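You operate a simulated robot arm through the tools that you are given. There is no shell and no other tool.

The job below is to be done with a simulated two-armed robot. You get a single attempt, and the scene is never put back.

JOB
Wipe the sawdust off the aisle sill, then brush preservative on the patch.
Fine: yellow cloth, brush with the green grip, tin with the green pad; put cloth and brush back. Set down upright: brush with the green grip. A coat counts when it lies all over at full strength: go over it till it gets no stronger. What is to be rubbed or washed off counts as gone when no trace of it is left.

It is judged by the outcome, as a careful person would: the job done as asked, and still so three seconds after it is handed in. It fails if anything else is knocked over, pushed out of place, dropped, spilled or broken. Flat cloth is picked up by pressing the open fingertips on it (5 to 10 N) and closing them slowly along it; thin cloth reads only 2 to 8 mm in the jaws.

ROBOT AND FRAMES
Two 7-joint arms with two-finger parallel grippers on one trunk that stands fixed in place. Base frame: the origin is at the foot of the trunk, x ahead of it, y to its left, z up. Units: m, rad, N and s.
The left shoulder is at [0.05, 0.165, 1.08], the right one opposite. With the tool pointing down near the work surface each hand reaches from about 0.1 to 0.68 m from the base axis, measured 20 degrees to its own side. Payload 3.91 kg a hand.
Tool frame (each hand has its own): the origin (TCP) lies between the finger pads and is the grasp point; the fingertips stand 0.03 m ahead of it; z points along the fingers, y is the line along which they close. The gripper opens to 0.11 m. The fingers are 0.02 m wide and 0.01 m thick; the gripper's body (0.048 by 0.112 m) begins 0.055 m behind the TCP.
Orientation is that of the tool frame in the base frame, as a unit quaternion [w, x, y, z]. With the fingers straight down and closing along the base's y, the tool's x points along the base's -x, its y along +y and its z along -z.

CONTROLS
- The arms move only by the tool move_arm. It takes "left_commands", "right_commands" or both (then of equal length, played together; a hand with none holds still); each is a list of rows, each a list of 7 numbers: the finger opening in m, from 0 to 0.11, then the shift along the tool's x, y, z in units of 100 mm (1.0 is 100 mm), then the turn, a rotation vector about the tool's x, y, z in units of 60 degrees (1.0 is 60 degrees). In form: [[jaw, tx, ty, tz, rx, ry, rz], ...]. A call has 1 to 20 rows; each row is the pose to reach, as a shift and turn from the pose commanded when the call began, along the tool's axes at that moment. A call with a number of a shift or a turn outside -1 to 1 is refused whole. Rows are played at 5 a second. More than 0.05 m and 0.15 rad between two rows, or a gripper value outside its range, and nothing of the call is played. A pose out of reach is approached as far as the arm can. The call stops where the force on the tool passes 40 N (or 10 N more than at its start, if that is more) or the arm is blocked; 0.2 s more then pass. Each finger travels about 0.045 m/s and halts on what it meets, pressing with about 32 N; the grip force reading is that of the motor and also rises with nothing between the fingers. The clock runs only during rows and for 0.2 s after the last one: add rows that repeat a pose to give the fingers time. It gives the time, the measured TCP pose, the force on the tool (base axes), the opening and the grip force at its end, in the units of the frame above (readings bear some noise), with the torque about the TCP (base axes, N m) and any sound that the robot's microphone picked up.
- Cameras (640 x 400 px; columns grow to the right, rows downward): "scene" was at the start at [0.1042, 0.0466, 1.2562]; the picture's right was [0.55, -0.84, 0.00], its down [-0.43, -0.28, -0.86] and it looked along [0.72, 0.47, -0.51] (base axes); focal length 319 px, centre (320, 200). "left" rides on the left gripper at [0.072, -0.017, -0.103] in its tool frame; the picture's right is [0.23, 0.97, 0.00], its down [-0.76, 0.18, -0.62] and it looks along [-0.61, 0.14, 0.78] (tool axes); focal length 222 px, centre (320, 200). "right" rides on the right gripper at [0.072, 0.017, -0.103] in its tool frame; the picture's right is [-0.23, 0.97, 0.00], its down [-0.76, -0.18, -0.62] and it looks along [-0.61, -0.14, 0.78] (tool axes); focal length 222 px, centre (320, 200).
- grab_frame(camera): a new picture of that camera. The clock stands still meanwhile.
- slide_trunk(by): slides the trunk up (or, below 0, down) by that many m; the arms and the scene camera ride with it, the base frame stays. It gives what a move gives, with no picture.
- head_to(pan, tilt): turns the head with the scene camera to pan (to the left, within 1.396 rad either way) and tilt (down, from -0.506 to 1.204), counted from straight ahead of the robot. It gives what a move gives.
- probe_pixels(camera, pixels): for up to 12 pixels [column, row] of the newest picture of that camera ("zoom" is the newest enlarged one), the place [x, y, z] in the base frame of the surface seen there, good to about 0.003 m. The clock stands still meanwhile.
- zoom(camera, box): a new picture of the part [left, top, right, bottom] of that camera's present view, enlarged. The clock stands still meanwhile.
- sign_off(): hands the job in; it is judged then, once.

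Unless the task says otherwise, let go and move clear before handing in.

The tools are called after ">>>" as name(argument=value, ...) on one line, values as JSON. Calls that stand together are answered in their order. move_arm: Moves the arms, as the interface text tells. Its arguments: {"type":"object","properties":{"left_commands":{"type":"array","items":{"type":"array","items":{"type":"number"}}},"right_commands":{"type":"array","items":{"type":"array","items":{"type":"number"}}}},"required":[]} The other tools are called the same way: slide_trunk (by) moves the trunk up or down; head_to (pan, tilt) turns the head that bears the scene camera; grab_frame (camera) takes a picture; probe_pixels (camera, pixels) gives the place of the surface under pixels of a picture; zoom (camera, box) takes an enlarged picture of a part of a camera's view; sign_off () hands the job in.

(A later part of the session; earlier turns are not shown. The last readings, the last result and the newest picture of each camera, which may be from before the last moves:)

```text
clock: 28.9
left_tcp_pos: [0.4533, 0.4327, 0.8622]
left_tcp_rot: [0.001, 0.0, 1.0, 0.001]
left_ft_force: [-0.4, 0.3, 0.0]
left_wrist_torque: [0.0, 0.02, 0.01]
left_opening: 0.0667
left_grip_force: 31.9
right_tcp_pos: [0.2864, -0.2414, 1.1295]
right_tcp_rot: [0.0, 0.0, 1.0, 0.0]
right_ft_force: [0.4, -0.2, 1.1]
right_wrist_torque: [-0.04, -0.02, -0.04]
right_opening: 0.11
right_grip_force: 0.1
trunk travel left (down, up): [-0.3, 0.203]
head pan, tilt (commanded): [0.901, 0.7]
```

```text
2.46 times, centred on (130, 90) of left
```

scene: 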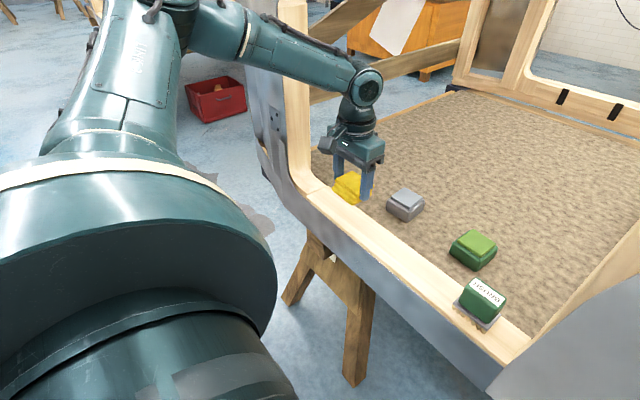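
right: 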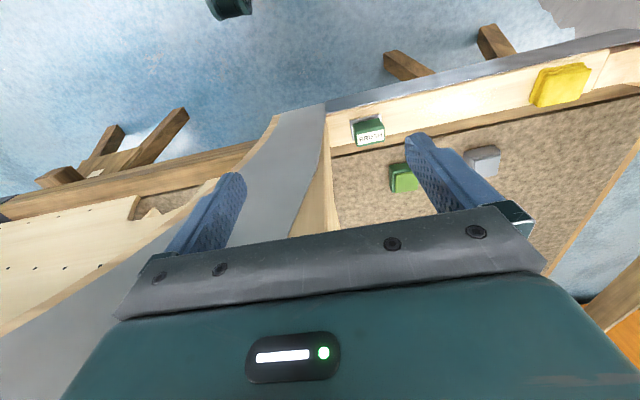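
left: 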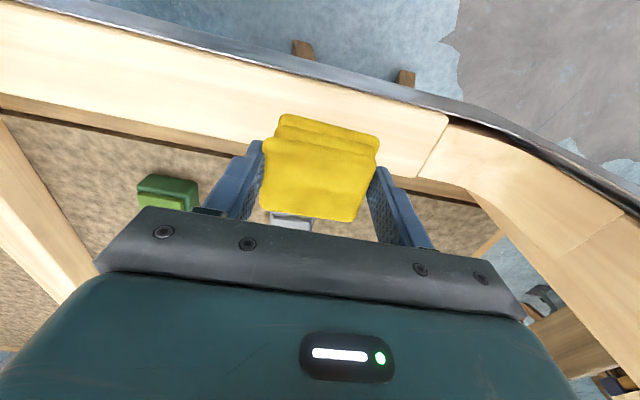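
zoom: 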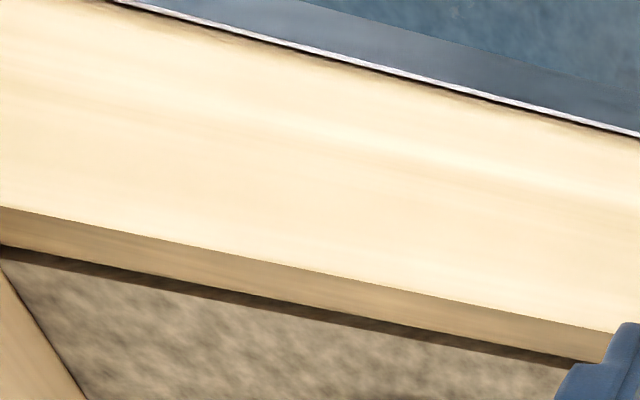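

No flakes are left in any of the views. For certainty I'll make one more firm pass down the middle and then set the cloth back.

>>> move_arm(left_commands=[[0.05, 0, -0.2, 0.2, 0, 0, 0], [0.05, 0, -0.2, 0.45, 0, 0, 0], [0.05, 0, -0.2, 0.585, 0, 0, 0], [0.05, 0, -0.2, 0.585, 0, 0, 0]])

```text
clock: 29.9
left_tcp_pos: [0.4537, 0.4124, 0.8042]
left_tcp_rot: [0.0, 0.001, 1.0, -0.001]
left_ft_force: [-0.4, -0.1, -0.1]
left_wrist_torque: [-0.03, 0.0, 0.0]
left_opening: 0.0667
left_grip_force: 32.0
right_tcp_pos: [0.2862, -0.2413, 1.1292]
right_tcp_rot: [0.001, 0.0, 1.0, 0.0]
right_ft_force: [0.5, 0.7, -0.6]
right_wrist_torque: [-0.01, -0.03, 0.0]
right_opening: 0.11
right_grip_force: 0.1
trunk travel left (down, up): [-0.3, 0.203]
head pan, tilt (commanded): [0.901, 0.7]
```

The cloth is just shy of touching (0 N at z 0.804). I'll press about 2.5 mm further and stroke toward −y.

>>> move_arm(left_commands=[[0.05, 0, 0, 0.02, 0, 0, 0], [0.05, 0, -0.2, 0.025, 0, 0, 0], [0.05, 0, -0.4, 0.025, 0, 0, 0], [0.05, 0, -0.6, 0.025, 0, 0, 0], [0.05, 0, -0.8, 0.025, 0, 0, 0], [0.05, 0, -1.0, 0.025, 0, 0, 0]])

>>> move_arm(left_commands=[[0.05, 0, -0.2, 0, 0, 0, 0], [0.05, 0, -0.4, 0, 0, 0, 0], [0.05, 0, -0.6, 0, 0, 0, 0], [0.05, 0, -0.78, 0, 0, 0, 0], [0.05, 0, -0.78, 0, 0, 0, 0]])

```text
clock: 31.3
left_tcp_pos: [0.4536, 0.3133, 0.8017]
left_tcp_rot: [0.001, 0.001, 1.0, 0.0]
left_ft_force: [-0.1, 7.5, 16.3]
left_wrist_torque: [0.22, 0.0, -0.06]
left_opening: 0.0668
left_grip_force: 32.2
right_tcp_pos: [0.2852, -0.2414, 1.1297]
right_tcp_rot: [0.001, 0.0, 1.0, 0.0]
right_ft_force: [0.3, -1.6, -0.7]
right_wrist_torque: [0.0, -0.01, -0.01]
right_opening: 0.1099
right_grip_force: 0.0
trunk travel left (down, up): [-0.3, 0.203]
head pan, tilt (commanded): [0.901, 0.7]
```

```text
clock: 32.5
left_tcp_pos: [0.4531, 0.2343, 0.802]
left_tcp_rot: [0.002, 0.001, 1.0, -0.001]
left_ft_force: [0.0, 11.0, 26.4]
left_wrist_torque: [0.38, 0.07, 0.06]
left_opening: 0.0668
left_grip_force: 31.8
right_tcp_pos: [0.2847, -0.243, 1.1293]
right_tcp_rot: [0.001, -0.001, 1.0, 0.001]
right_ft_force: [-0.7, 0.0, -0.3]
right_wrist_torque: [0.0, 0.02, -0.03]
right_opening: 0.1099
right_grip_force: 0.1
trunk travel left (down, up): [-0.3, 0.203]
head pan, tilt (commanded): [0.901, 0.7]
```

The last pass held 16–26 N. Now I'll lift and return the cloth to its original place at (0.453, 0.466).

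>>> move_arm(left_commands=[[0.05, 0, 0, -0.2, 0, 0, 0], [0.05, 0, 0, -0.4, 0, 0, 0], [0.05, 0, 0.4, -0.4, 0, 0, 0], [0.05, 0, 0.8, -0.4, 0, 0, 0], [0.05, 0, 1.0, -0.4, 0, 0, 0]])

>>> move_arm(left_commands=[[0.05, 0, 0.4, 0, 0, 0, 0], [0.05, 0, 0.8, 0, 0, 0, 0], [0.05, 0, 1.0, 0, 0, 0, 0], [0.05, 0, 1.0, 0, 0, 0, 0]])

```text
clock: 33.7
left_tcp_pos: [0.4539, 0.3351, 0.8405]
left_tcp_rot: [0.001, 0.0, 1.0, 0.0]
left_ft_force: [0.0, 0.0, -0.3]
left_wrist_torque: [0.01, 0.0, -0.01]
left_opening: 0.0667
left_grip_force: 31.5
right_tcp_pos: [0.2862, -0.2409, 1.1299]
right_tcp_rot: [0.0, -0.001, 1.0, 0.0]
right_ft_force: [0.6, -0.6, 0.0]
right_wrist_torque: [-0.01, -0.02, 0.05]
right_opening: 0.1099
right_grip_force: 0.1
trunk travel left (down, up): [-0.3, 0.203]
head pan, tilt (commanded): [0.901, 0.7]
```

```text
clock: 34.7
left_tcp_pos: [0.4548, 0.4343, 0.8407]
left_tcp_rot: [0.001, 0.0, 1.0, 0.0]
left_ft_force: [-0.4, 0.3, -1.7]
left_wrist_torque: [0.0, 0.01, 0.01]
left_opening: 0.0668
left_grip_force: 32.5
right_tcp_pos: [0.2869, -0.2414, 1.1299]
right_tcp_rot: [0.0, 0.0, 1.0, 0.0]
right_ft_force: [-0.1, 0.0, -0.2]
right_wrist_torque: [-0.02, 0.03, -0.01]
right_opening: 0.1102
right_grip_force: 0.0
trunk travel left (down, up): [-0.3, 0.203]
head pan, tilt (commanded): [0.901, 0.7]
```

I'm at y 0.434, z 0.841. I'll move the last 32 mm, then lower to the sill until it just touches.

>>> move_arm(left_commands=[[0.05, 0.015, 0.32, 0, 0, 0, 0], [0.05, 0.015, 0.32, 0.15, 0, 0, 0], [0.05, 0.015, 0.32, 0.3, 0, 0, 0], [0.05, 0.015, 0.32, 0.375, 0, 0, 0], [0.05, 0.015, 0.32, 0.375, 0, 0, 0]])

```text
clock: 35.9
left_tcp_pos: [0.4533, 0.4694, 0.8026]
left_tcp_rot: [0.0, 0.0, 1.0, 0.0]
left_ft_force: [-0.8, 0.1, -0.9]
left_wrist_torque: [-0.03, -0.04, -0.01]
left_opening: 0.0667
left_grip_force: 31.9
right_tcp_pos: [0.2864, -0.2412, 1.1287]
right_tcp_rot: [0.0, 0.0, 1.0, -0.001]
right_ft_force: [-0.9, 0.8, 0.8]
right_wrist_torque: [-0.01, 0.0, 0.0]
right_opening: 0.1101
right_grip_force: 0.0
trunk travel left (down, up): [-0.3, 0.203]
head pan, tilt (commanded): [0.901, 0.7]
```

Not yet touching (force about −0.9 N). I'll lower another millimetre or so and shift 2 mm back in y.

>>> move_arm(left_commands=[[0.05, 0, -0.02, 0.0, 0, 0, 0], [0.05, 0, -0.02, 0.012, 0, 0, 0], [0.05, 0, -0.02, 0.012, 0, 0, 0]])

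```text
clock: 36.7
left_tcp_pos: [0.4539, 0.4637, 0.8023]
left_tcp_rot: [0.0, 0.0, 1.0, -0.001]
left_ft_force: [0.2, 0.5, 0.2]
left_wrist_torque: [-0.02, -0.02, -0.05]
left_opening: 0.0666
left_grip_force: 32.3
right_tcp_pos: [0.2855, -0.2419, 1.1306]
right_tcp_rot: [0.0, 0.0, 1.0, 0.0]
right_ft_force: [0.0, -0.6, 0.0]
right_wrist_torque: [0.01, -0.03, -0.02]
right_opening: 0.11
right_grip_force: 0.0
trunk travel left (down, up): [-0.3, 0.203]
head pan, tilt (commanded): [0.901, 0.7]
```

>>> move_arm(left_commands=[[0.05, 0, 0.01, 0.008, 0, 0, 0], [0.05, 0, 0.01, 0.014, 0, 0, 0], [0.05, 0, 0.01, 0.014, 0, 0, 0]])

>>> zoom(camera="scene", box=[290, 140, 420, 230])

```text
clock: 37.5
left_tcp_pos: [0.4536, 0.4655, 0.8021]
left_tcp_rot: [0.001, 0.0, 1.0, 0.0]
left_ft_force: [1.3, -0.3, 6.3]
left_wrist_torque: [-0.1, 0.0, -0.01]
left_opening: 0.0667
left_grip_force: 32.1
right_tcp_pos: [0.2864, -0.2421, 1.1284]
right_tcp_rot: [0.0, 0.0, 1.0, -0.001]
right_ft_force: [-0.5, 0.4, 0.4]
right_wrist_torque: [0.01, 0.0, 0.01]
right_opening: 0.1101
right_grip_force: 0.1
trunk travel left (down, up): [-0.3, 0.203]
head pan, tilt (commanded): [0.901, 0.7]
```

```text
4.44 times, centred on (355, 185) of scene
```

zoom: 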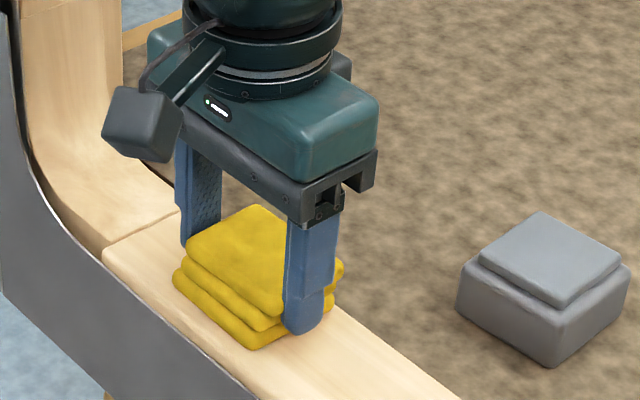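

The cloth is pressed on the sill with 6 N at (0.4536, 0.4655), its starting place. I'll open the fingers gently and rise straight up.

>>> move_arm(left_commands=[[0.07, 0, 0, -0.004, 0, 0, 0], [0.08, 0, 0, -0.005, 0, 0, 0], [0.095, 0, 0, -0.005, 0, 0, 0], [0.11, 0, 0, -0.005, 0, 0, 0], [0.11, 0, 0, -0.005, 0, 0, 0]])

>>> move_arm(left_commands=[[0.11, 0, 0, -0.3, 0, 0, 0], [0.11, 0, 0, -0.6, 0, 0, 0], [0.11, 0, 0, -1.0, 0, 0, 0], [0.11, 0, 0, -1.0, 0, 0, 0]])

>>> grab_frame(camera="left")

>>> zoom(camera="scene", box=[300, 160, 500, 330])

```text
clock: 38.7
left_tcp_pos: [0.452, 0.4662, 0.8013]
left_tcp_rot: [-0.001, 0.0, 1.0, 0.0]
left_ft_force: [0.4, 1.0, -0.2]
left_wrist_torque: [-0.02, -0.03, -0.02]
left_opening: 0.1099
left_grip_force: 0.1
right_tcp_pos: [0.2865, -0.2422, 1.1297]
right_tcp_rot: [0.0, 0.0, 1.0, 0.0]
right_ft_force: [-0.2, -0.8, 0.2]
right_wrist_torque: [0.02, 0.0, 0.02]
right_opening: 0.11
right_grip_force: 0.0
trunk travel left (down, up): [-0.3, 0.203]
head pan, tilt (commanded): [0.901, 0.7]
```

```text
clock: 39.7
left_tcp_pos: [0.4544, 0.4666, 0.9011]
left_tcp_rot: [0.001, 0.0, 1.0, 0.0]
left_ft_force: [0.5, -0.1, 0.4]
left_wrist_torque: [0.0, 0.0, 0.02]
left_opening: 0.1098
left_grip_force: 0.0
right_tcp_pos: [0.2861, -0.2417, 1.1299]
right_tcp_rot: [0.0, 0.0, 1.0, 0.0]
right_ft_force: [-0.1, 0.0, -0.5]
right_wrist_torque: [0.02, 0.01, -0.05]
right_opening: 0.1099
right_grip_force: 0.0
trunk travel left (down, up): [-0.3, 0.203]
head pan, tilt (commanded): [0.901, 0.7]
```

```text
taken
```

left: 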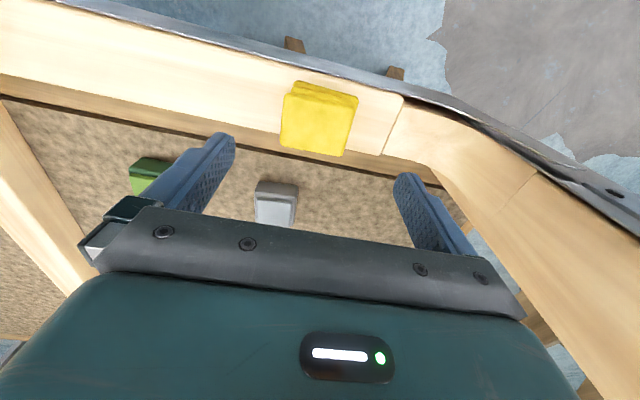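

```text
2.35 times, centred on (400, 245) of scene
```

zoom: 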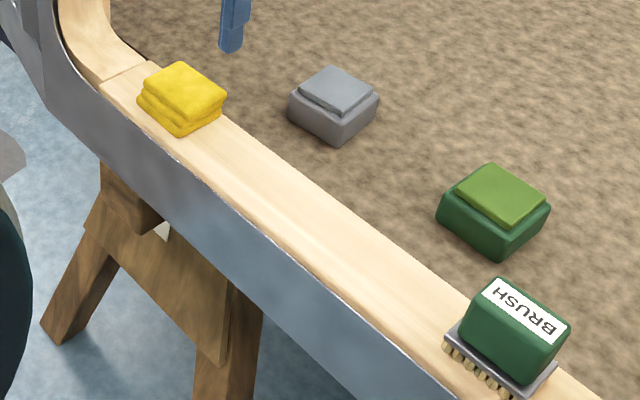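

The cloth is back in place at (183,98) in the zoom and the sill is clean. Before taking the brush I'll test with the empty hand, well above, whether the left arm reaches the green tin at x 0.657.

>>> move_arm(left_commands=[[0.11, -0.3, -0.3, 0, 0, 0, 0], [0.11, -0.6, -0.6, 0, 0, 0, 0], [0.11, -0.9, -0.9, 0, 0, 0, 0], [0.11, -1.0, -1.0, 0, 0, 0, 0]])

>>> move_arm(left_commands=[[0.11, -0.3, -0.3, 0, 0, 0, 0], [0.11, -0.6, -0.6, 0, 0, 0, 0], [0.11, -0.9, -0.9, 0, 0, 0, 0], [0.11, -1.0, -1.0, 0, 0, 0, 0], [0.11, -1.0, -1.0, 0, 0, 0, 0]])

```text
clock: 40.7
left_tcp_pos: [0.5511, 0.3674, 0.9019]
left_tcp_rot: [-0.001, 0.0, 1.0, -0.001]
left_ft_force: [-0.2, -1.0, 0.0]
left_wrist_torque: [0.02, -0.01, 0.04]
left_opening: 0.1099
left_grip_force: 0.0
right_tcp_pos: [0.2865, -0.2415, 1.1295]
right_tcp_rot: [0.001, 0.0, 1.0, 0.0]
right_ft_force: [0.1, 0.1, -0.6]
right_wrist_torque: [0.02, -0.03, 0.01]
right_opening: 0.11
right_grip_force: 0.2
trunk travel left (down, up): [-0.3, 0.203]
head pan, tilt (commanded): [0.901, 0.7]
```

```text
clock: 41.9
left_tcp_pos: [0.5797, 0.2946, 0.9207]
left_tcp_rot: [0.001, 0.0, 1.0, 0.0]
left_ft_force: [-0.2, -0.3, 0.2]
left_wrist_torque: [-0.04, 0.01, 0.02]
left_opening: 0.1102
left_grip_force: 0.0
left hand out of reach, approached as far as the arm can: row 2, 3, 4, 5
right_tcp_pos: [0.2863, -0.2422, 1.1292]
right_tcp_rot: [-0.001, -0.001, 1.0, 0.0]
right_ft_force: [-1.2, 0.0, 0.1]
right_wrist_torque: [0.0, -0.02, -0.01]
right_opening: 0.11
right_grip_force: 0.1
trunk travel left (down, up): [-0.3, 0.203]
head pan, tilt (commanded): [0.901, 0.7]
```

At z 0.90 the arm stops short at (0.580, 0.295), since the wrist is higher than ideal. I'll back off 50 mm to see where the commanded pose stands, then try lower, where the reach is longer.

>>> move_arm(left_commands=[[0.11, 0.25, 0, 0, 0, 0, 0], [0.11, 0.5, 0, 0, 0, 0, 0], [0.11, 0.5, 0, 0, 0, 0, 0]])

```text
clock: 42.7
left_tcp_pos: [0.5277, 0.2957, 0.9208]
left_tcp_rot: [0.0, 0.0, 1.0, 0.0]
left_ft_force: [-0.3, -1.0, 0.7]
left_wrist_torque: [0.01, 0.02, -0.03]
left_opening: 0.1102
left_grip_force: 0.0
right_tcp_pos: [0.2862, -0.2419, 1.1293]
right_tcp_rot: [0.0, 0.0, 1.0, 0.0]
right_ft_force: [0.3, 0.3, 0.9]
right_wrist_torque: [-0.01, 0.02, -0.04]
right_opening: 0.1099
right_grip_force: 0.1
trunk travel left (down, up): [-0.3, 0.203]
head pan, tilt (commanded): [0.901, 0.7]
```

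The commanded pose follows the clipped one, so control stays predictable. I'll go down to z 0.82 in front of the tin (fingertips well above its top at 0.713) and push outward to see the reach there.

>>> move_arm(left_commands=[[0.11, -0.1, -0.3, 0.3, 0, 0, 0], [0.11, -0.2, -0.6, 0.6, 0, 0, 0], [0.11, -0.3, -0.72, 0.9, 0, 0, 0], [0.11, -0.3, -0.72, 1.0, 0, 0, 0], [0.11, -0.3, -0.72, 1.0, 0, 0, 0]])

>>> move_arm(left_commands=[[0.11, -0.3, 0, 0.05, 0, 0, 0], [0.11, -0.6, 0, 0.1, 0, 0, 0], [0.11, -0.8, 0, 0.15, 0, 0, 0], [0.11, -1.0, 0, 0.2, 0, 0, 0], [0.11, -1.0, 0, 0.2, 0, 0, 0]])

```text
clock: 43.9
left_tcp_pos: [0.5251, 0.2466, 0.8422]
left_tcp_rot: [0.0, 0.0, 1.0, 0.0]
left_ft_force: [-0.3, 0.7, 0.3]
left_wrist_torque: [0.01, 0.01, 0.0]
left_opening: 0.1098
left_grip_force: 0.0
left hand out of reach, approached as far as the arm can: row 2, 3, 4, 5
right_tcp_pos: [0.2867, -0.2418, 1.1292]
right_tcp_rot: [0.0, 0.0, 1.0, 0.0]
right_ft_force: [0.0, -0.3, -0.7]
right_wrist_torque: [-0.03, -0.02, -0.02]
right_opening: 0.1101
right_grip_force: 0.0
trunk travel left (down, up): [-0.3, 0.203]
head pan, tilt (commanded): [0.901, 0.7]
```

```text
clock: 45.1
left_tcp_pos: [0.5478, 0.2712, 0.8578]
left_tcp_rot: [0.001, 0.0, 1.0, 0.0]
left_ft_force: [-0.6, -0.6, 0.2]
left_wrist_torque: [0.0, -0.02, -0.03]
left_opening: 0.1103
left_grip_force: 0.1
left hand out of reach, approached as far as the arm can: row 1, 2, 3, 4, 5
right_tcp_pos: [0.2863, -0.2415, 1.1295]
right_tcp_rot: [0.0, 0.001, 1.0, 0.0]
right_ft_force: [-0.9, 0.8, 0.3]
right_wrist_torque: [-0.01, 0.01, -0.01]
right_opening: 0.1101
right_grip_force: 0.1
trunk travel left (down, up): [-0.3, 0.203]
head pan, tilt (commanded): [0.901, 0.7]
```

The arm stops short again at (0.548, 0.271, 0.858), nearer than the stated reach, so a joint limit rather than length seems to be the cause. I'll look at the arm's posture.

>>> head_to(pan=0.7, tilt=0.4)

>>> grab_frame(camera="scene")

>>> grab_frame(camera="left")

>>> grab_frame(camera="right")

```text
clock: 45.9
left_tcp_pos: [0.5471, 0.2696, 0.8584]
left_tcp_rot: [0.0, 0.0, 1.0, 0.001]
left_ft_force: [-0.8, 0.1, -0.6]
left_wrist_torque: [0.0, -0.01, -0.01]
left_opening: 0.11
left_grip_force: 0.0
right_tcp_pos: [0.2864, -0.2413, 1.1302]
right_tcp_rot: [0.0, 0.0, 1.0, 0.0]
right_ft_force: [0.5, -0.8, -0.7]
right_wrist_torque: [-0.02, 0.01, -0.02]
right_opening: 0.1099
right_grip_force: 0.0
trunk travel left (down, up): [-0.3, 0.203]
head pan, tilt (commanded): [0.7, 0.4]
```

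```text
taken
```

scene: 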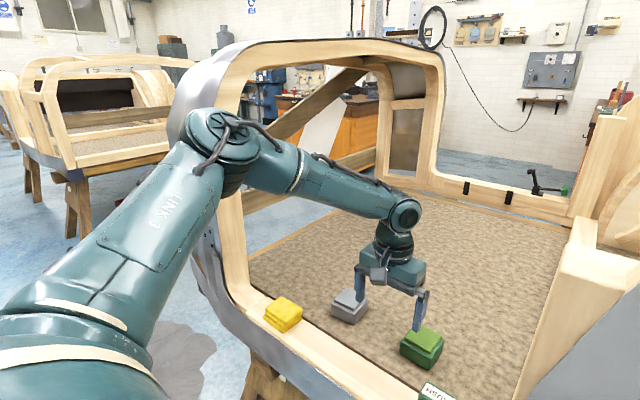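

```text
taken
```

left: 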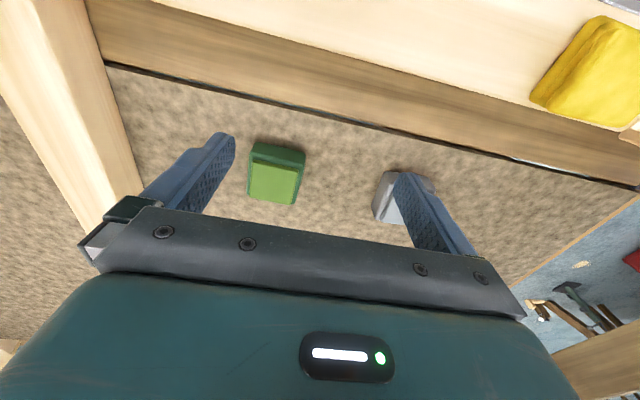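

```text
taken
```

right: 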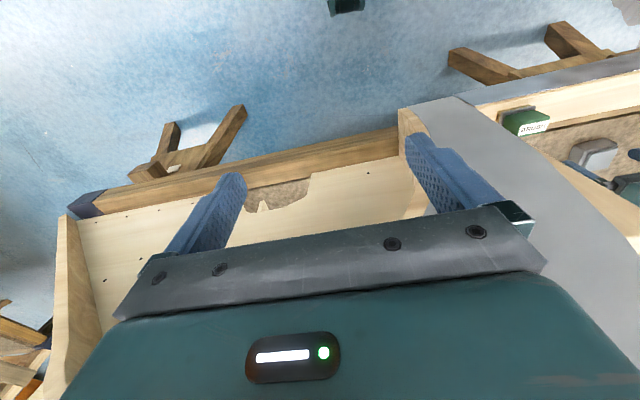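

The scene shows the elbow high at (225,140) with the arm well bent, so a wrist or swivel limit is likely, not length. The limit may depend on the hand's yaw, so I'll turn the tool 24° about its axis here and try moving outward.

>>> move_arm(left_commands=[[0.11, 0, 0, 0, 0, 0, 0.14], [0.11, 0, 0, 0, 0, 0, 0.27], [0.11, 0, 0, 0, 0, 0, 0.4], [0.11, 0, 0, 0, 0, 0, 0.4]])

>>> probe_pixels(camera="scene", pixels=[[225, 150], [200, 130], [300, 170], [405, 215], [225, 215], [240, 260], [200, 110], [215, 250], [395, 245], [240, 180]])

```text
clock: 46.9
left_tcp_pos: [0.5472, 0.2754, 0.8567]
left_tcp_rot: [0.001, 0.209, 0.978, 0.0]
left_ft_force: [0.2, 1.1, -0.7]
left_wrist_torque: [-0.03, 0.04, 0.04]
left_opening: 0.11
left_grip_force: 0.0
right_tcp_pos: [0.287, -0.2416, 1.129]
right_tcp_rot: [0.0, 0.0, 1.0, 0.0]
right_ft_force: [0.7, 0.3, -0.7]
right_wrist_torque: [0.02, 0.01, 0.02]
right_opening: 0.1101
right_grip_force: 0.2
trunk travel left (down, up): [-0.3, 0.203]
head pan, tilt (commanded): [0.7, 0.4]
```

```text
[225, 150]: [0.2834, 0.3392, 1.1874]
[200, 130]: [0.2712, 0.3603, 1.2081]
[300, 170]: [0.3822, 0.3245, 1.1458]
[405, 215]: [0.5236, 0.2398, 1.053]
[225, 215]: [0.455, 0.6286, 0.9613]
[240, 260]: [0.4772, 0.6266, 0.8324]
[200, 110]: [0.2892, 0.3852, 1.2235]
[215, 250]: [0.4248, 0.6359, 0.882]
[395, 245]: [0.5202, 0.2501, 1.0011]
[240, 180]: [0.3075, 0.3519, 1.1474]
```

The wrist sits near (0.53, 0.25, 1.05) and the elbow near (0.29, 0.38, 1.2), so the arm has about 0.1 m of extension left. The yaw turn was accepted; now I'll try going outward with this yaw, at the same safe height.

>>> move_arm(left_commands=[[0.11, -0.21, 0.01, 0.05, 0, 0, 0], [0.11, -0.43, 0.03, 0.1, 0, 0, 0], [0.11, -0.64, 0.04, 0.2, 0, 0, 0], [0.11, -0.85, 0.05, 0.3, 0, 0, 0], [0.11, -0.85, 0.05, 0.3, 0, 0, 0]])

```text
clock: 48.1
left_tcp_pos: [0.5511, 0.2763, 0.8625]
left_tcp_rot: [0.0, 0.207, 0.978, 0.0]
left_ft_force: [-0.1, -0.7, 0.3]
left_wrist_torque: [-0.01, 0.0, 0.02]
left_opening: 0.1098
left_grip_force: 0.1
left hand out of reach, approached as far as the arm can: row 1, 2, 3, 4, 5
right_tcp_pos: [0.2862, -0.2418, 1.1298]
right_tcp_rot: [0.0, 0.0, 1.0, 0.0]
right_ft_force: [0.5, 0.7, -0.7]
right_wrist_torque: [0.0, -0.01, -0.02]
right_opening: 0.1103
right_grip_force: 0.0
trunk travel left (down, up): [-0.3, 0.203]
head pan, tilt (commanded): [0.7, 0.4]
```

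Still limited, so yaw isn't the cause; the measured limits (0.546 m out at relative height +0.03, 0.48 m at −0.05) suggest a lower shoulder would help. I'll undo the yaw, raise the hand and draw it back, then slide the trunk down and test again.

>>> move_arm(left_commands=[[0.11, 0.1, 0, -0.2, 0, 0, -0.13], [0.11, 0.3, 0, -0.5, 0, 0, -0.26], [0.11, 0.5, 0, -0.8, 0, 0, -0.4], [0.11, 0.6, 0, -1.0, 0, 0, -0.4], [0.11, 0.6, 0, -1.0, 0, 0, -0.4]])

>>> slide_trunk(by=-0.1)

>>> grab_frame(camera="scene")

```text
clock: 49.3
left_tcp_pos: [0.4964, 0.3003, 0.9633]
left_tcp_rot: [0.0, -0.001, 1.0, -0.001]
left_ft_force: [-0.5, 0.3, -0.3]
left_wrist_torque: [0.03, -0.01, 0.01]
left_opening: 0.1098
left_grip_force: 0.0
right_tcp_pos: [0.2857, -0.2412, 1.1292]
right_tcp_rot: [0.0, 0.0, 1.0, 0.0]
right_ft_force: [0.6, 0.1, -0.1]
right_wrist_torque: [-0.01, 0.02, 0.04]
right_opening: 0.11
right_grip_force: 0.2
trunk travel left (down, up): [-0.3, 0.203]
head pan, tilt (commanded): [0.7, 0.4]
```

```text
clock: 50.6
left_tcp_pos: [0.4971, 0.3003, 0.8618]
left_tcp_rot: [0.0, 0.001, 1.0, 0.0]
left_ft_force: [-0.5, -0.1, -0.4]
left_wrist_torque: [0.0, 0.0, 0.0]
left_opening: 0.1099
left_grip_force: 0.1
right_tcp_pos: [0.2865, -0.2409, 1.0295]
right_tcp_rot: [0.0, 0.0, 1.0, 0.0]
right_ft_force: [-0.2, -0.7, -1.2]
right_wrist_torque: [0.01, 0.02, -0.02]
right_opening: 0.1102
right_grip_force: 0.0
trunk travel left (down, up): [-0.2, 0.303]
head pan, tilt (commanded): [0.7, 0.4]
```

```text
taken
```

scene: 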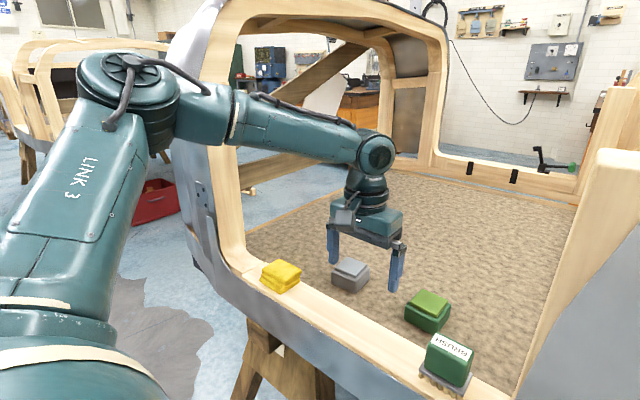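

The trunk is 0.1 m lower and all objects are still in place. Now I'll test the reach towards the tin, at fingertips about 0.80, above the tin's top.

>>> move_arm(left_commands=[[0.11, -0.25, -0.12, 0.1, 0, 0, 0], [0.11, -0.5, -0.25, 0.2, 0, 0, 0], [0.11, -0.75, -0.37, 0.3, 0, 0, 0], [0.11, -1.0, -0.5, 0.3, 0, 0, 0], [0.11, -1.0, -0.5, 0.3, 0, 0, 0]])

```text
clock: 51.9
left_tcp_pos: [0.5711, 0.2624, 0.8377]
left_tcp_rot: [0.001, 0.0, 1.0, 0.0]
left_ft_force: [0.1, -0.3, -0.3]
left_wrist_torque: [0.02, -0.03, -0.02]
left_opening: 0.1102
left_grip_force: 0.0
left hand out of reach, approached as far as the arm can: row 4, 5
right_tcp_pos: [0.2858, -0.2419, 1.0295]
right_tcp_rot: [0.0, -0.001, 1.0, 0.0]
right_ft_force: [0.1, 0.3, 0.4]
right_wrist_torque: [-0.03, -0.01, 0.0]
right_opening: 0.1099
right_grip_force: 0.1
trunk travel left (down, up): [-0.2, 0.303]
head pan, tilt (commanded): [0.7, 0.4]
```

Improved: now (0.571, 0.262, 0.838). I'll push straight out in x from here to see which direction is limiting.

>>> move_arm(left_commands=[[0.11, -0.2, 0.0, 0, 0, 0, 0], [0.11, -0.4, 0.0, 0, 0, 0, 0], [0.11, -0.6, 0.0, 0, 0, 0, 0], [0.11, -0.8, 0.0, 0, 0, 0, 0]])

>>> grab_frame(camera="scene")

```text
clock: 52.9
left_tcp_pos: [0.5791, 0.2832, 0.8438]
left_tcp_rot: [0.001, 0.0, 1.0, 0.001]
left_ft_force: [-0.4, 0.3, 0.0]
left_wrist_torque: [0.04, -0.02, -0.04]
left_opening: 0.1103
left_grip_force: 0.0
left hand out of reach, approached as far as the arm can: row 1, 2, 3, 4
right_tcp_pos: [0.2861, -0.2408, 1.0282]
right_tcp_rot: [0.0, 0.0, 1.0, 0.0]
right_ft_force: [-0.2, 0.7, -0.2]
right_wrist_torque: [-0.01, -0.04, -0.01]
right_opening: 0.11
right_grip_force: 0.0
trunk travel left (down, up): [-0.2, 0.303]
head pan, tilt (commanded): [0.7, 0.4]
```

```text
taken
```

scene: 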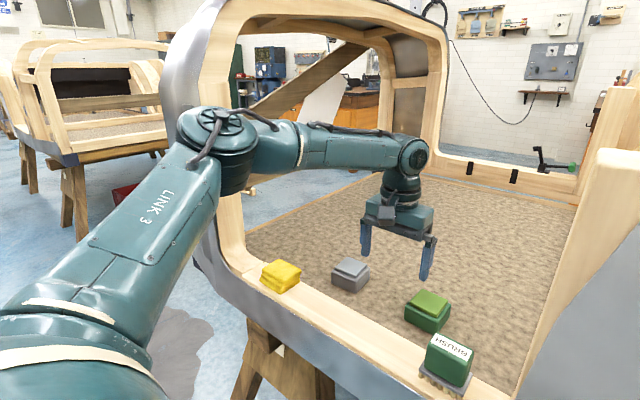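

The hand slid sideways instead of going out, so the tool-down posture itself is limiting. Pitching the tool about its closing axis (fingers forward-down) keeps the pads flat on the brush's sides and gains about 90 mm of reach; I'll test a 30° pitch here.

>>> move_arm(left_commands=[[0.11, 0.1, 0, -0.1, 0, -0.13, 0], [0.11, 0.1, 0, -0.1, 0, -0.26, 0], [0.11, 0.1, 0, -0.1, 0, -0.39, 0], [0.11, 0.1, 0, -0.1, 0, -0.5, 0], [0.11, 0.1, 0, -0.1, 0, -0.5, 0]])

```text
clock: 54.0
left_tcp_pos: [0.569, 0.2832, 0.8571]
left_tcp_rot: [0.26, 0.001, 0.966, -0.001]
left_ft_force: [-0.2, -0.5, 0.5]
left_wrist_torque: [0.0, 0.02, 0.01]
left_opening: 0.1099
left_grip_force: 0.0
right_tcp_pos: [0.2869, -0.2418, 1.029]
right_tcp_rot: [-0.001, 0.001, 1.0, -0.001]
right_ft_force: [-0.4, -0.1, 0.2]
right_wrist_torque: [0.0, 0.0, -0.04]
right_opening: 0.1097
right_grip_force: 0.0
trunk travel left (down, up): [-0.2, 0.303]
head pan, tilt (commanded): [0.7, 0.4]
```

The 30° pitch was accepted (z axis now [0.5, 0, −0.87]). I'll now move to above the tin, (0.64, 0.235, 0.83), in that attitude.

>>> move_arm(left_commands=[[0.11, -0.12, -0.12, 0.15, 0, 0, 0], [0.11, -0.24, -0.24, 0.3, 0, 0, 0], [0.11, -0.36, -0.36, 0.45, 0, 0, 0], [0.11, -0.48, -0.48, 0.59, 0, 0, 0], [0.11, -0.48, -0.48, 0.59, 0, 0, 0]])

```text
clock: 55.2
left_tcp_pos: [0.6408, 0.2344, 0.8292]
left_tcp_rot: [0.26, -0.001, 0.966, 0.0]
left_ft_force: [-0.2, -0.7, -0.5]
left_wrist_torque: [0.0, 0.02, 0.02]
left_opening: 0.1099
left_grip_force: 0.0
right_tcp_pos: [0.286, -0.242, 1.0304]
right_tcp_rot: [0.0, 0.0, 1.0, 0.0]
right_ft_force: [0.8, -0.1, 0.5]
right_wrist_torque: [-0.01, -0.01, -0.01]
right_opening: 0.1099
right_grip_force: 0.1
trunk travel left (down, up): [-0.2, 0.303]
head pan, tilt (commanded): [0.7, 0.4]
```

Reached (0.641, 0.234, 0.829). I'll test the loading position too, (0.656, 0.224, 0.775), where the fingertips still clear the pad by about 25 mm.

>>> move_arm(left_commands=[[0.11, 0.05, -0.05, 0.2, 0, 0, 0], [0.11, 0.1, -0.08, 0.4, 0, 0, 0], [0.11, 0.145, -0.105, 0.55, 0, 0, 0], [0.11, 0.145, -0.105, 0.55, 0, 0, 0]])

>>> grab_frame(camera="left")

>>> grab_frame(camera="scene")

```text
clock: 56.2
left_tcp_pos: [0.6289, 0.2403, 0.7904]
left_tcp_rot: [0.259, 0.0, 0.966, 0.0]
left_ft_force: [1.0, 0.6, 0.3]
left_wrist_torque: [-0.03, 0.03, -0.02]
left_opening: 0.1099
left_grip_force: 0.1
left hand out of reach, approached as far as the arm can: row 1, 2, 3, 4
right_tcp_pos: [0.2861, -0.241, 1.0293]
right_tcp_rot: [0.0, 0.001, 1.0, 0.0]
right_ft_force: [0.3, 0.3, -0.2]
right_wrist_torque: [0.0, -0.02, 0.02]
right_opening: 0.1099
right_grip_force: 0.1
trunk travel left (down, up): [-0.2, 0.303]
head pan, tilt (commanded): [0.7, 0.4]
```

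```text
taken
```

left: 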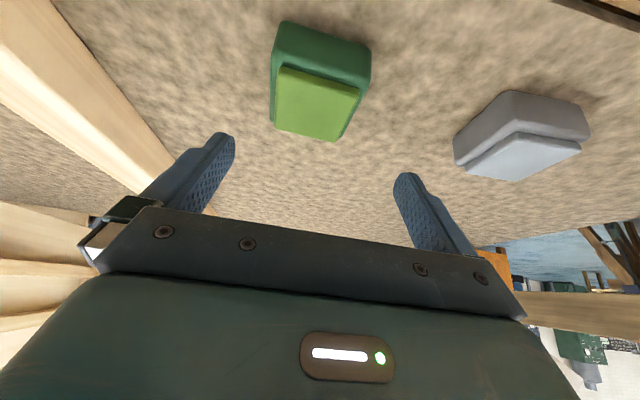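

```text
taken
```

scene: 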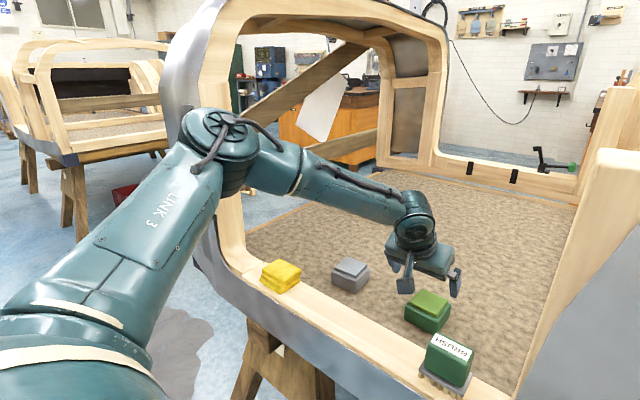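

With 30° pitch the limit is now (0.629, 0.240, 0.790); 40° of pitch plus another 0.1 m down on the trunk should cover the tin. First I'll check that this posture also reaches the brush, going up and back over it at a safe height.

>>> move_arm(left_commands=[[0.11, 0.09, 0, -0.32, 0, 0, 0], [0.11, 0.18, 0, -0.64, 0, 0, 0], [0.11, 0.256, 0, -0.956, 0, 0, 0], [0.11, 0.256, 0, -0.956, 0, 0, 0]])

>>> move_arm(left_commands=[[0.11, 0.2, -0.3, -0.2, 0, 0, 0], [0.11, 0.4, -0.6, -0.4, 0, 0, 0], [0.11, 0.6, -0.9, -0.6, 0, 0, 0], [0.11, 0.7, -1.0, -0.65, 0, 0, 0], [0.11, 0.7, -1.0, -0.65, 0, 0, 0]])

```text
clock: 57.2
left_tcp_pos: [0.5576, 0.2407, 0.8601]
left_tcp_rot: [0.259, 0.0, 0.966, 0.0]
left_ft_force: [0.0, -0.3, 0.2]
left_wrist_torque: [0.01, -0.05, 0.0]
left_opening: 0.1102
left_grip_force: 0.0
right_tcp_pos: [0.2862, -0.2408, 1.0296]
right_tcp_rot: [0.001, 0.0, 1.0, 0.0]
right_ft_force: [-1.0, 0.3, -0.4]
right_wrist_torque: [-0.02, -0.01, -0.03]
right_opening: 0.1099
right_grip_force: 0.0
trunk travel left (down, up): [-0.2, 0.303]
head pan, tilt (commanded): [0.7, 0.4]
```

```text
clock: 58.5
left_tcp_pos: [0.4657, 0.14, 0.8832]
left_tcp_rot: [0.259, 0.001, 0.966, 0.0]
left_ft_force: [0.3, 0.0, 0.5]
left_wrist_torque: [0.02, 0.01, -0.03]
left_opening: 0.1099
left_grip_force: 0.0
right_tcp_pos: [0.2868, -0.2419, 1.0283]
right_tcp_rot: [-0.001, 0.0, 1.0, 0.0]
right_ft_force: [-0.5, -0.2, -0.5]
right_wrist_torque: [0.0, -0.02, 0.03]
right_opening: 0.1101
right_grip_force: 0.0
trunk travel left (down, up): [-0.2, 0.303]
head pan, tilt (commanded): [0.7, 0.4]
```

The brush area is reachable in this posture: (0.466, 0.140, 0.883). I'll raise the hand, add 10° of pitch and slide the trunk down another 0.1 m.

>>> move_arm(left_commands=[[0.11, -0.06, 0.1, -0.3, 0, -0.05, 0], [0.11, -0.12, 0.2, -0.6, 0, -0.11, 0], [0.11, -0.19, 0.3, -0.93, 0, -0.167, 0], [0.11, -0.19, 0.3, -0.93, 0, -0.167, 0]])

>>> slide_trunk(by=-0.1)

>>> grab_frame(camera="scene")

```text
clock: 59.5
left_tcp_pos: [0.4356, 0.172, 0.9748]
left_tcp_rot: [0.342, 0.0, 0.94, 0.0]
left_ft_force: [0.0, 0.8, -0.4]
left_wrist_torque: [0.03, -0.03, 0.02]
left_opening: 0.1099
left_grip_force: 0.1
right_tcp_pos: [0.2856, -0.2411, 1.0308]
right_tcp_rot: [0.0, 0.0, 1.0, 0.0]
right_ft_force: [-1.0, 0.1, 0.4]
right_wrist_torque: [-0.03, -0.04, 0.01]
right_opening: 0.1098
right_grip_force: 0.0
trunk travel left (down, up): [-0.2, 0.303]
head pan, tilt (commanded): [0.7, 0.4]
```

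```text
clock: 60.8
left_tcp_pos: [0.4364, 0.1714, 0.8742]
left_tcp_rot: [0.342, 0.0, 0.94, 0.0]
left_ft_force: [-0.5, 0.0, -0.6]
left_wrist_torque: [-0.02, -0.02, 0.0]
left_opening: 0.11
left_grip_force: 0.2
right_tcp_pos: [0.287, -0.2421, 0.9294]
right_tcp_rot: [-0.001, 0.0, 1.0, 0.0]
right_ft_force: [0.1, 0.1, 0.3]
right_wrist_torque: [-0.02, 0.02, 0.0]
right_opening: 0.1097
right_grip_force: 0.1
trunk travel left (down, up): [-0.1, 0.403]
head pan, tilt (commanded): [0.7, 0.4]
```

```text
taken
```

scene: 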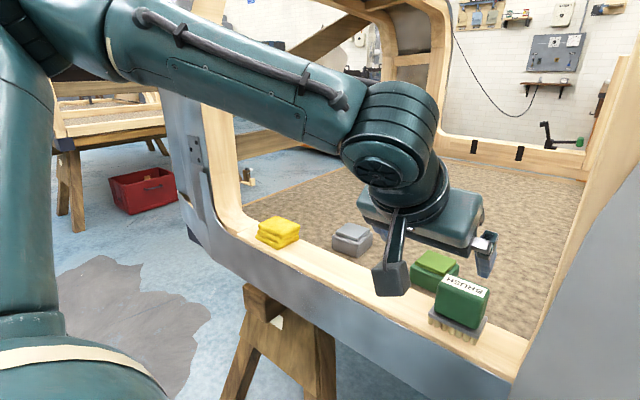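

The trunk is at −0.2 and nothing has been touched. Next is the reach test to the tin at a 40° pitch, staying above everything.

>>> move_arm(left_commands=[[0.11, -0.3, 0.08, 0.23, 0, 0, 0], [0.11, -0.56, 0.16, 0.47, 0, 0, 0], [0.11, -0.84, 0.26, 0.7, 0, 0, 0], [0.11, -0.84, 0.26, 0.7, 0, 0, 0]])

>>> move_arm(left_commands=[[0.11, -0.2, 0.08, 0.3, 0, 0, 0], [0.11, -0.4, 0.16, 0.6, 0, 0, 0], [0.11, -0.64, 0.27, 0.93, 0, 0, 0], [0.11, -0.64, 0.27, 0.93, 0, 0, 0]])

```text
clock: 61.8
left_tcp_pos: [0.5457, 0.1976, 0.8755]
left_tcp_rot: [0.342, 0.0, 0.94, 0.0]
left_ft_force: [-1.0, 0.2, 0.5]
left_wrist_torque: [0.01, -0.02, 0.02]
left_opening: 0.1099
left_grip_force: 0.1
right_tcp_pos: [0.2868, -0.2411, 0.9301]
right_tcp_rot: [0.0, 0.0, 1.0, -0.001]
right_ft_force: [-0.4, 0.0, -0.4]
right_wrist_torque: [0.03, 0.0, 0.01]
right_opening: 0.1101
right_grip_force: 0.0
trunk travel left (down, up): [-0.1, 0.403]
head pan, tilt (commanded): [0.7, 0.4]
```

```text
clock: 62.8
left_tcp_pos: [0.6529, 0.226, 0.8486]
left_tcp_rot: [0.342, 0.0, 0.94, 0.0]
left_ft_force: [-0.6, -0.4, 0.9]
left_wrist_torque: [0.01, 0.0, -0.01]
left_opening: 0.11
left_grip_force: 0.1
right_tcp_pos: [0.2859, -0.2412, 0.9289]
right_tcp_rot: [0.0, 0.0, 1.0, -0.001]
right_ft_force: [0.4, -0.6, -0.1]
right_wrist_torque: [0.02, -0.01, 0.02]
right_opening: 0.1099
right_grip_force: 0.1
trunk travel left (down, up): [-0.1, 0.403]
head pan, tilt (commanded): [0.7, 0.4]
```

Reached over the tin at (0.653, 0.226, 0.849). I'll lower to z 0.775 to confirm the loading height, still about 30 mm above the pad.

>>> move_arm(left_commands=[[0.11, 0.15, 0, 0.19, 0, 0, 0], [0.11, 0.3, 0, 0.38, 0, 0, 0], [0.11, 0.446, -0.02, 0.578, 0, 0, 0], [0.11, 0.446, -0.02, 0.578, 0, 0, 0]])

>>> grab_frame(camera="left")

>>> grab_frame(camera="scene")

```text
clock: 63.8
left_tcp_pos: [0.6557, 0.2235, 0.7716]
left_tcp_rot: [0.342, 0.0, 0.94, 0.0]
left_ft_force: [-0.5, -0.6, -0.2]
left_wrist_torque: [-0.01, -0.01, 0.0]
left_opening: 0.1099
left_grip_force: 0.0
right_tcp_pos: [0.287, -0.2408, 0.9293]
right_tcp_rot: [0.0, 0.0, 1.0, 0.0]
right_ft_force: [0.6, 0.2, 0.3]
right_wrist_torque: [0.04, 0.03, 0.02]
right_opening: 0.1099
right_grip_force: 0.0
trunk travel left (down, up): [-0.1, 0.403]
head pan, tilt (commanded): [0.7, 0.4]
```

```text
taken
```

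left: 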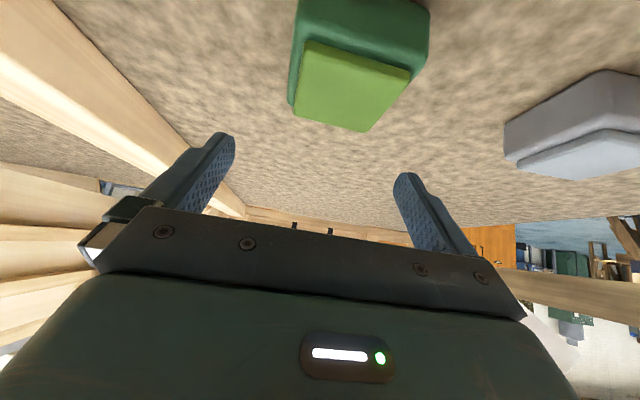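

```text
taken
```

scene: 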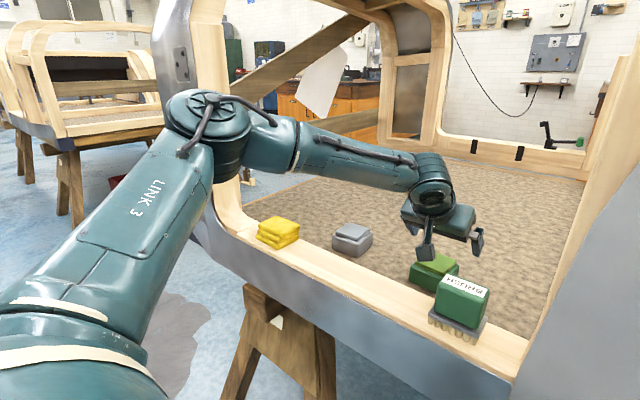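

The loading height is reachable at (0.656, 0.2235, 0.772). I'll use the left picture to measure the pad exactly, and the scene picture to measure the brush from this new height.

>>> probe_pixels(camera="left", pixels=[[310, 45], [408, 75], [362, 126], [300, 112], [350, 85], [298, 6], [425, 50], [330, 80], [380, 90]])

>>> zoom(camera="scene", box=[400, 240, 520, 352])

```text
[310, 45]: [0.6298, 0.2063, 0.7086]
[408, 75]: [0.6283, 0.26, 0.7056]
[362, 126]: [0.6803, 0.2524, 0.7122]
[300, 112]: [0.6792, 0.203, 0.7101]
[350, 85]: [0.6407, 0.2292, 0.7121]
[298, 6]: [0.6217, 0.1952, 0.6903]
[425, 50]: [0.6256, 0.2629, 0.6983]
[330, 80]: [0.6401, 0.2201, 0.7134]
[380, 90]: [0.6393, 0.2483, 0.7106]
```

```text
3.57 times, centred on (460, 296) of scene
```

zoom: 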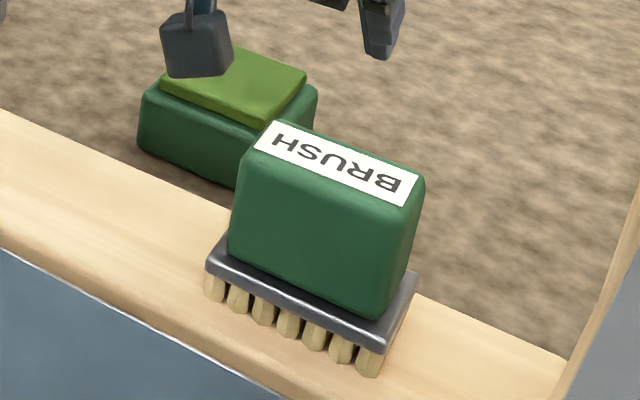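

The pad spans about x 0.628–0.682, y 0.203–0.258 at z 0.712. Now I'll probe the brush in the zoom.

>>> probe_pixels(camera="zoom", pixels=[[272, 128], [416, 180], [400, 205], [256, 150], [335, 163], [240, 200], [235, 240], [310, 270], [207, 262], [385, 345], [414, 280], [215, 295]])

>>> probe_pixels(camera="zoom", pixels=[[290, 240], [350, 260], [300, 200], [365, 290], [395, 260], [408, 230], [370, 370], [365, 345], [290, 330], [420, 350], [560, 350], [565, 300]])

```text
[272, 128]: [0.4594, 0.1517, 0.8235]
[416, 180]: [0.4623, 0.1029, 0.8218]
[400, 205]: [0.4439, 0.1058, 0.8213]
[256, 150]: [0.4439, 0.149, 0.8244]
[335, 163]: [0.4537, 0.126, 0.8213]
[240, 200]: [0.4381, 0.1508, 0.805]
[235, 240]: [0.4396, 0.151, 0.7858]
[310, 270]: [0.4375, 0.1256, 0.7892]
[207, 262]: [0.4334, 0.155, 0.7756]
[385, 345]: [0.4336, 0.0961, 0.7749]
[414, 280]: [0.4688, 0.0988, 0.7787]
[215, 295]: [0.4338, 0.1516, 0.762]
```

```text
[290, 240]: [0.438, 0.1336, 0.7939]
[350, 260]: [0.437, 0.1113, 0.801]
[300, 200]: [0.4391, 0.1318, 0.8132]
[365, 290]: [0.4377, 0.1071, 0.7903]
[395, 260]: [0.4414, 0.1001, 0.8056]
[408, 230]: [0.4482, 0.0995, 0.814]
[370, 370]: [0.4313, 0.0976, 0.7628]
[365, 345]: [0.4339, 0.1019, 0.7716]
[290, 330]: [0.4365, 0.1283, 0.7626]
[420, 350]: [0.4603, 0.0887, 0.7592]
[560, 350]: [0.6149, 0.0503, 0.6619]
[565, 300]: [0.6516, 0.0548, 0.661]
```

The brush's grip spans x 0.438–0.468, y 0.100–0.152, z 0.78–0.823 and its plate's top is at 0.779. I'll go up and over it, with the fingers opened to 85 mm to keep clear of the pillar at y 0.05.

>>> move_arm(left_commands=[[0.11, -0.14, 0, -0.32, 0, 0, 0], [0.1, -0.28, 0, -0.64, 0, 0, 0], [0.09, -0.413, 0, -0.959, 0, 0, 0], [0.085, -0.413, 0, -0.959, 0, 0, 0]])

>>> move_arm(left_commands=[[0.085, 0.19, -0.17, -0.24, 0, 0, 0], [0.085, 0.37, -0.34, -0.49, 0, 0, 0], [0.085, 0.56, -0.5, -0.732, 0, 0, 0], [0.085, 0.56, -0.5, -0.732, 0, 0, 0]])

>>> move_arm(left_commands=[[0.085, 0.22, -0.16, -0.19, 0, 0, 0], [0.085, 0.45, -0.32, -0.38, 0, 0, 0], [0.085, 0.674, -0.475, -0.566, 0, 0, 0], [0.085, 0.674, -0.475, -0.566, 0, 0, 0]])

>>> grab_frame(camera="left")

>>> grab_frame(camera="scene")

```text
clock: 64.8
left_tcp_pos: [0.6264, 0.2239, 0.8729]
left_tcp_rot: [0.342, 0.0, 0.94, 0.0]
left_ft_force: [-0.1, -0.1, 0.6]
left_wrist_torque: [0.02, 0.01, 0.0]
left_opening: 0.0848
left_grip_force: 0.0
right_tcp_pos: [0.2858, -0.2407, 0.9292]
right_tcp_rot: [-0.001, 0.0, 1.0, -0.001]
right_ft_force: [0.1, 0.3, 0.1]
right_wrist_torque: [-0.02, 0.02, 0.0]
right_opening: 0.11
right_grip_force: 0.1
trunk travel left (down, up): [-0.1, 0.403]
head pan, tilt (commanded): [0.7, 0.4]
```

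```text
clock: 65.8
left_tcp_pos: [0.5378, 0.1748, 0.8919]
left_tcp_rot: [0.342, 0.0, 0.94, 0.0]
left_ft_force: [-0.1, -0.1, 0.7]
left_wrist_torque: [0.02, -0.02, 0.01]
left_opening: 0.0853
left_grip_force: 0.1
right_tcp_pos: [0.2857, -0.2418, 0.9308]
right_tcp_rot: [0.0, 0.0, 1.0, 0.0]
right_ft_force: [0.1, -0.5, -0.2]
right_wrist_torque: [0.0, 0.01, 0.01]
right_opening: 0.1102
right_grip_force: 0.1
trunk travel left (down, up): [-0.1, 0.403]
head pan, tilt (commanded): [0.7, 0.4]
```

```text
clock: 66.8
left_tcp_pos: [0.4501, 0.1261, 0.8921]
left_tcp_rot: [0.342, 0.0, 0.94, 0.0]
left_ft_force: [-0.8, -0.1, -0.8]
left_wrist_torque: [-0.01, -0.03, -0.02]
left_opening: 0.0848
left_grip_force: 0.0
right_tcp_pos: [0.2866, -0.2421, 0.931]
right_tcp_rot: [0.0, 0.0, 1.0, 0.001]
right_ft_force: [0.9, 1.4, -0.2]
right_wrist_torque: [-0.01, 0.01, 0.01]
right_opening: 0.11
right_grip_force: 0.1
trunk travel left (down, up): [-0.1, 0.403]
head pan, tilt (commanded): [0.7, 0.4]
```

```text
taken
```

left: 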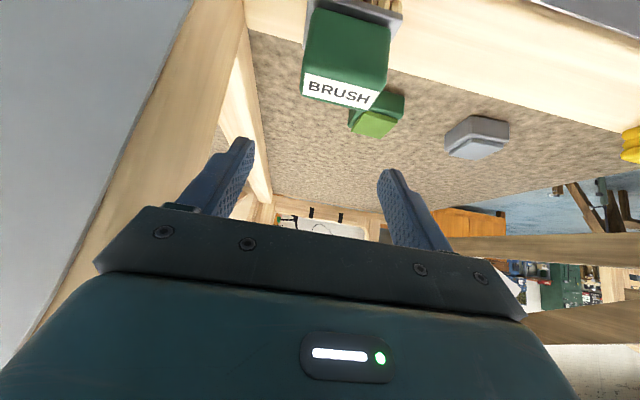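

```text
taken
```

scene: 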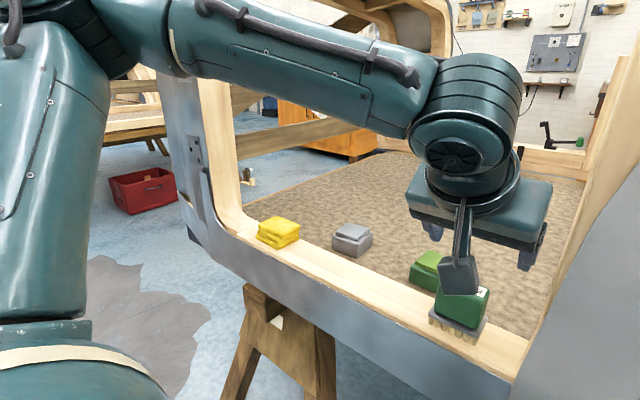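

The hand is above the brush at (0.450, 0.126, 0.892); the wrist camera shows the brush at (345,50) and the pillar's face at left. I'll probe both to check clearances before descending.

>>> probe_pixels(camera="left", pixels=[[240, 20], [225, 60], [235, 100], [215, 130], [305, 75], [380, 90], [340, 92], [388, 40], [305, 40], [200, 30], [345, 50]])

```text
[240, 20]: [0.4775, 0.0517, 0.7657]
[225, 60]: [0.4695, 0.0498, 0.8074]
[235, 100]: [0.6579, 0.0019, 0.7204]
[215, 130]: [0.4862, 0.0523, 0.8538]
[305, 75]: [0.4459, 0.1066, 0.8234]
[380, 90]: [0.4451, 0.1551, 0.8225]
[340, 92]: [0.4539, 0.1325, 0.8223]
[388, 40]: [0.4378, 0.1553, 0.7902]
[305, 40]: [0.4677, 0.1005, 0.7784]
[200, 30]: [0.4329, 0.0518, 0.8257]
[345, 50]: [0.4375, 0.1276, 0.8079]
```

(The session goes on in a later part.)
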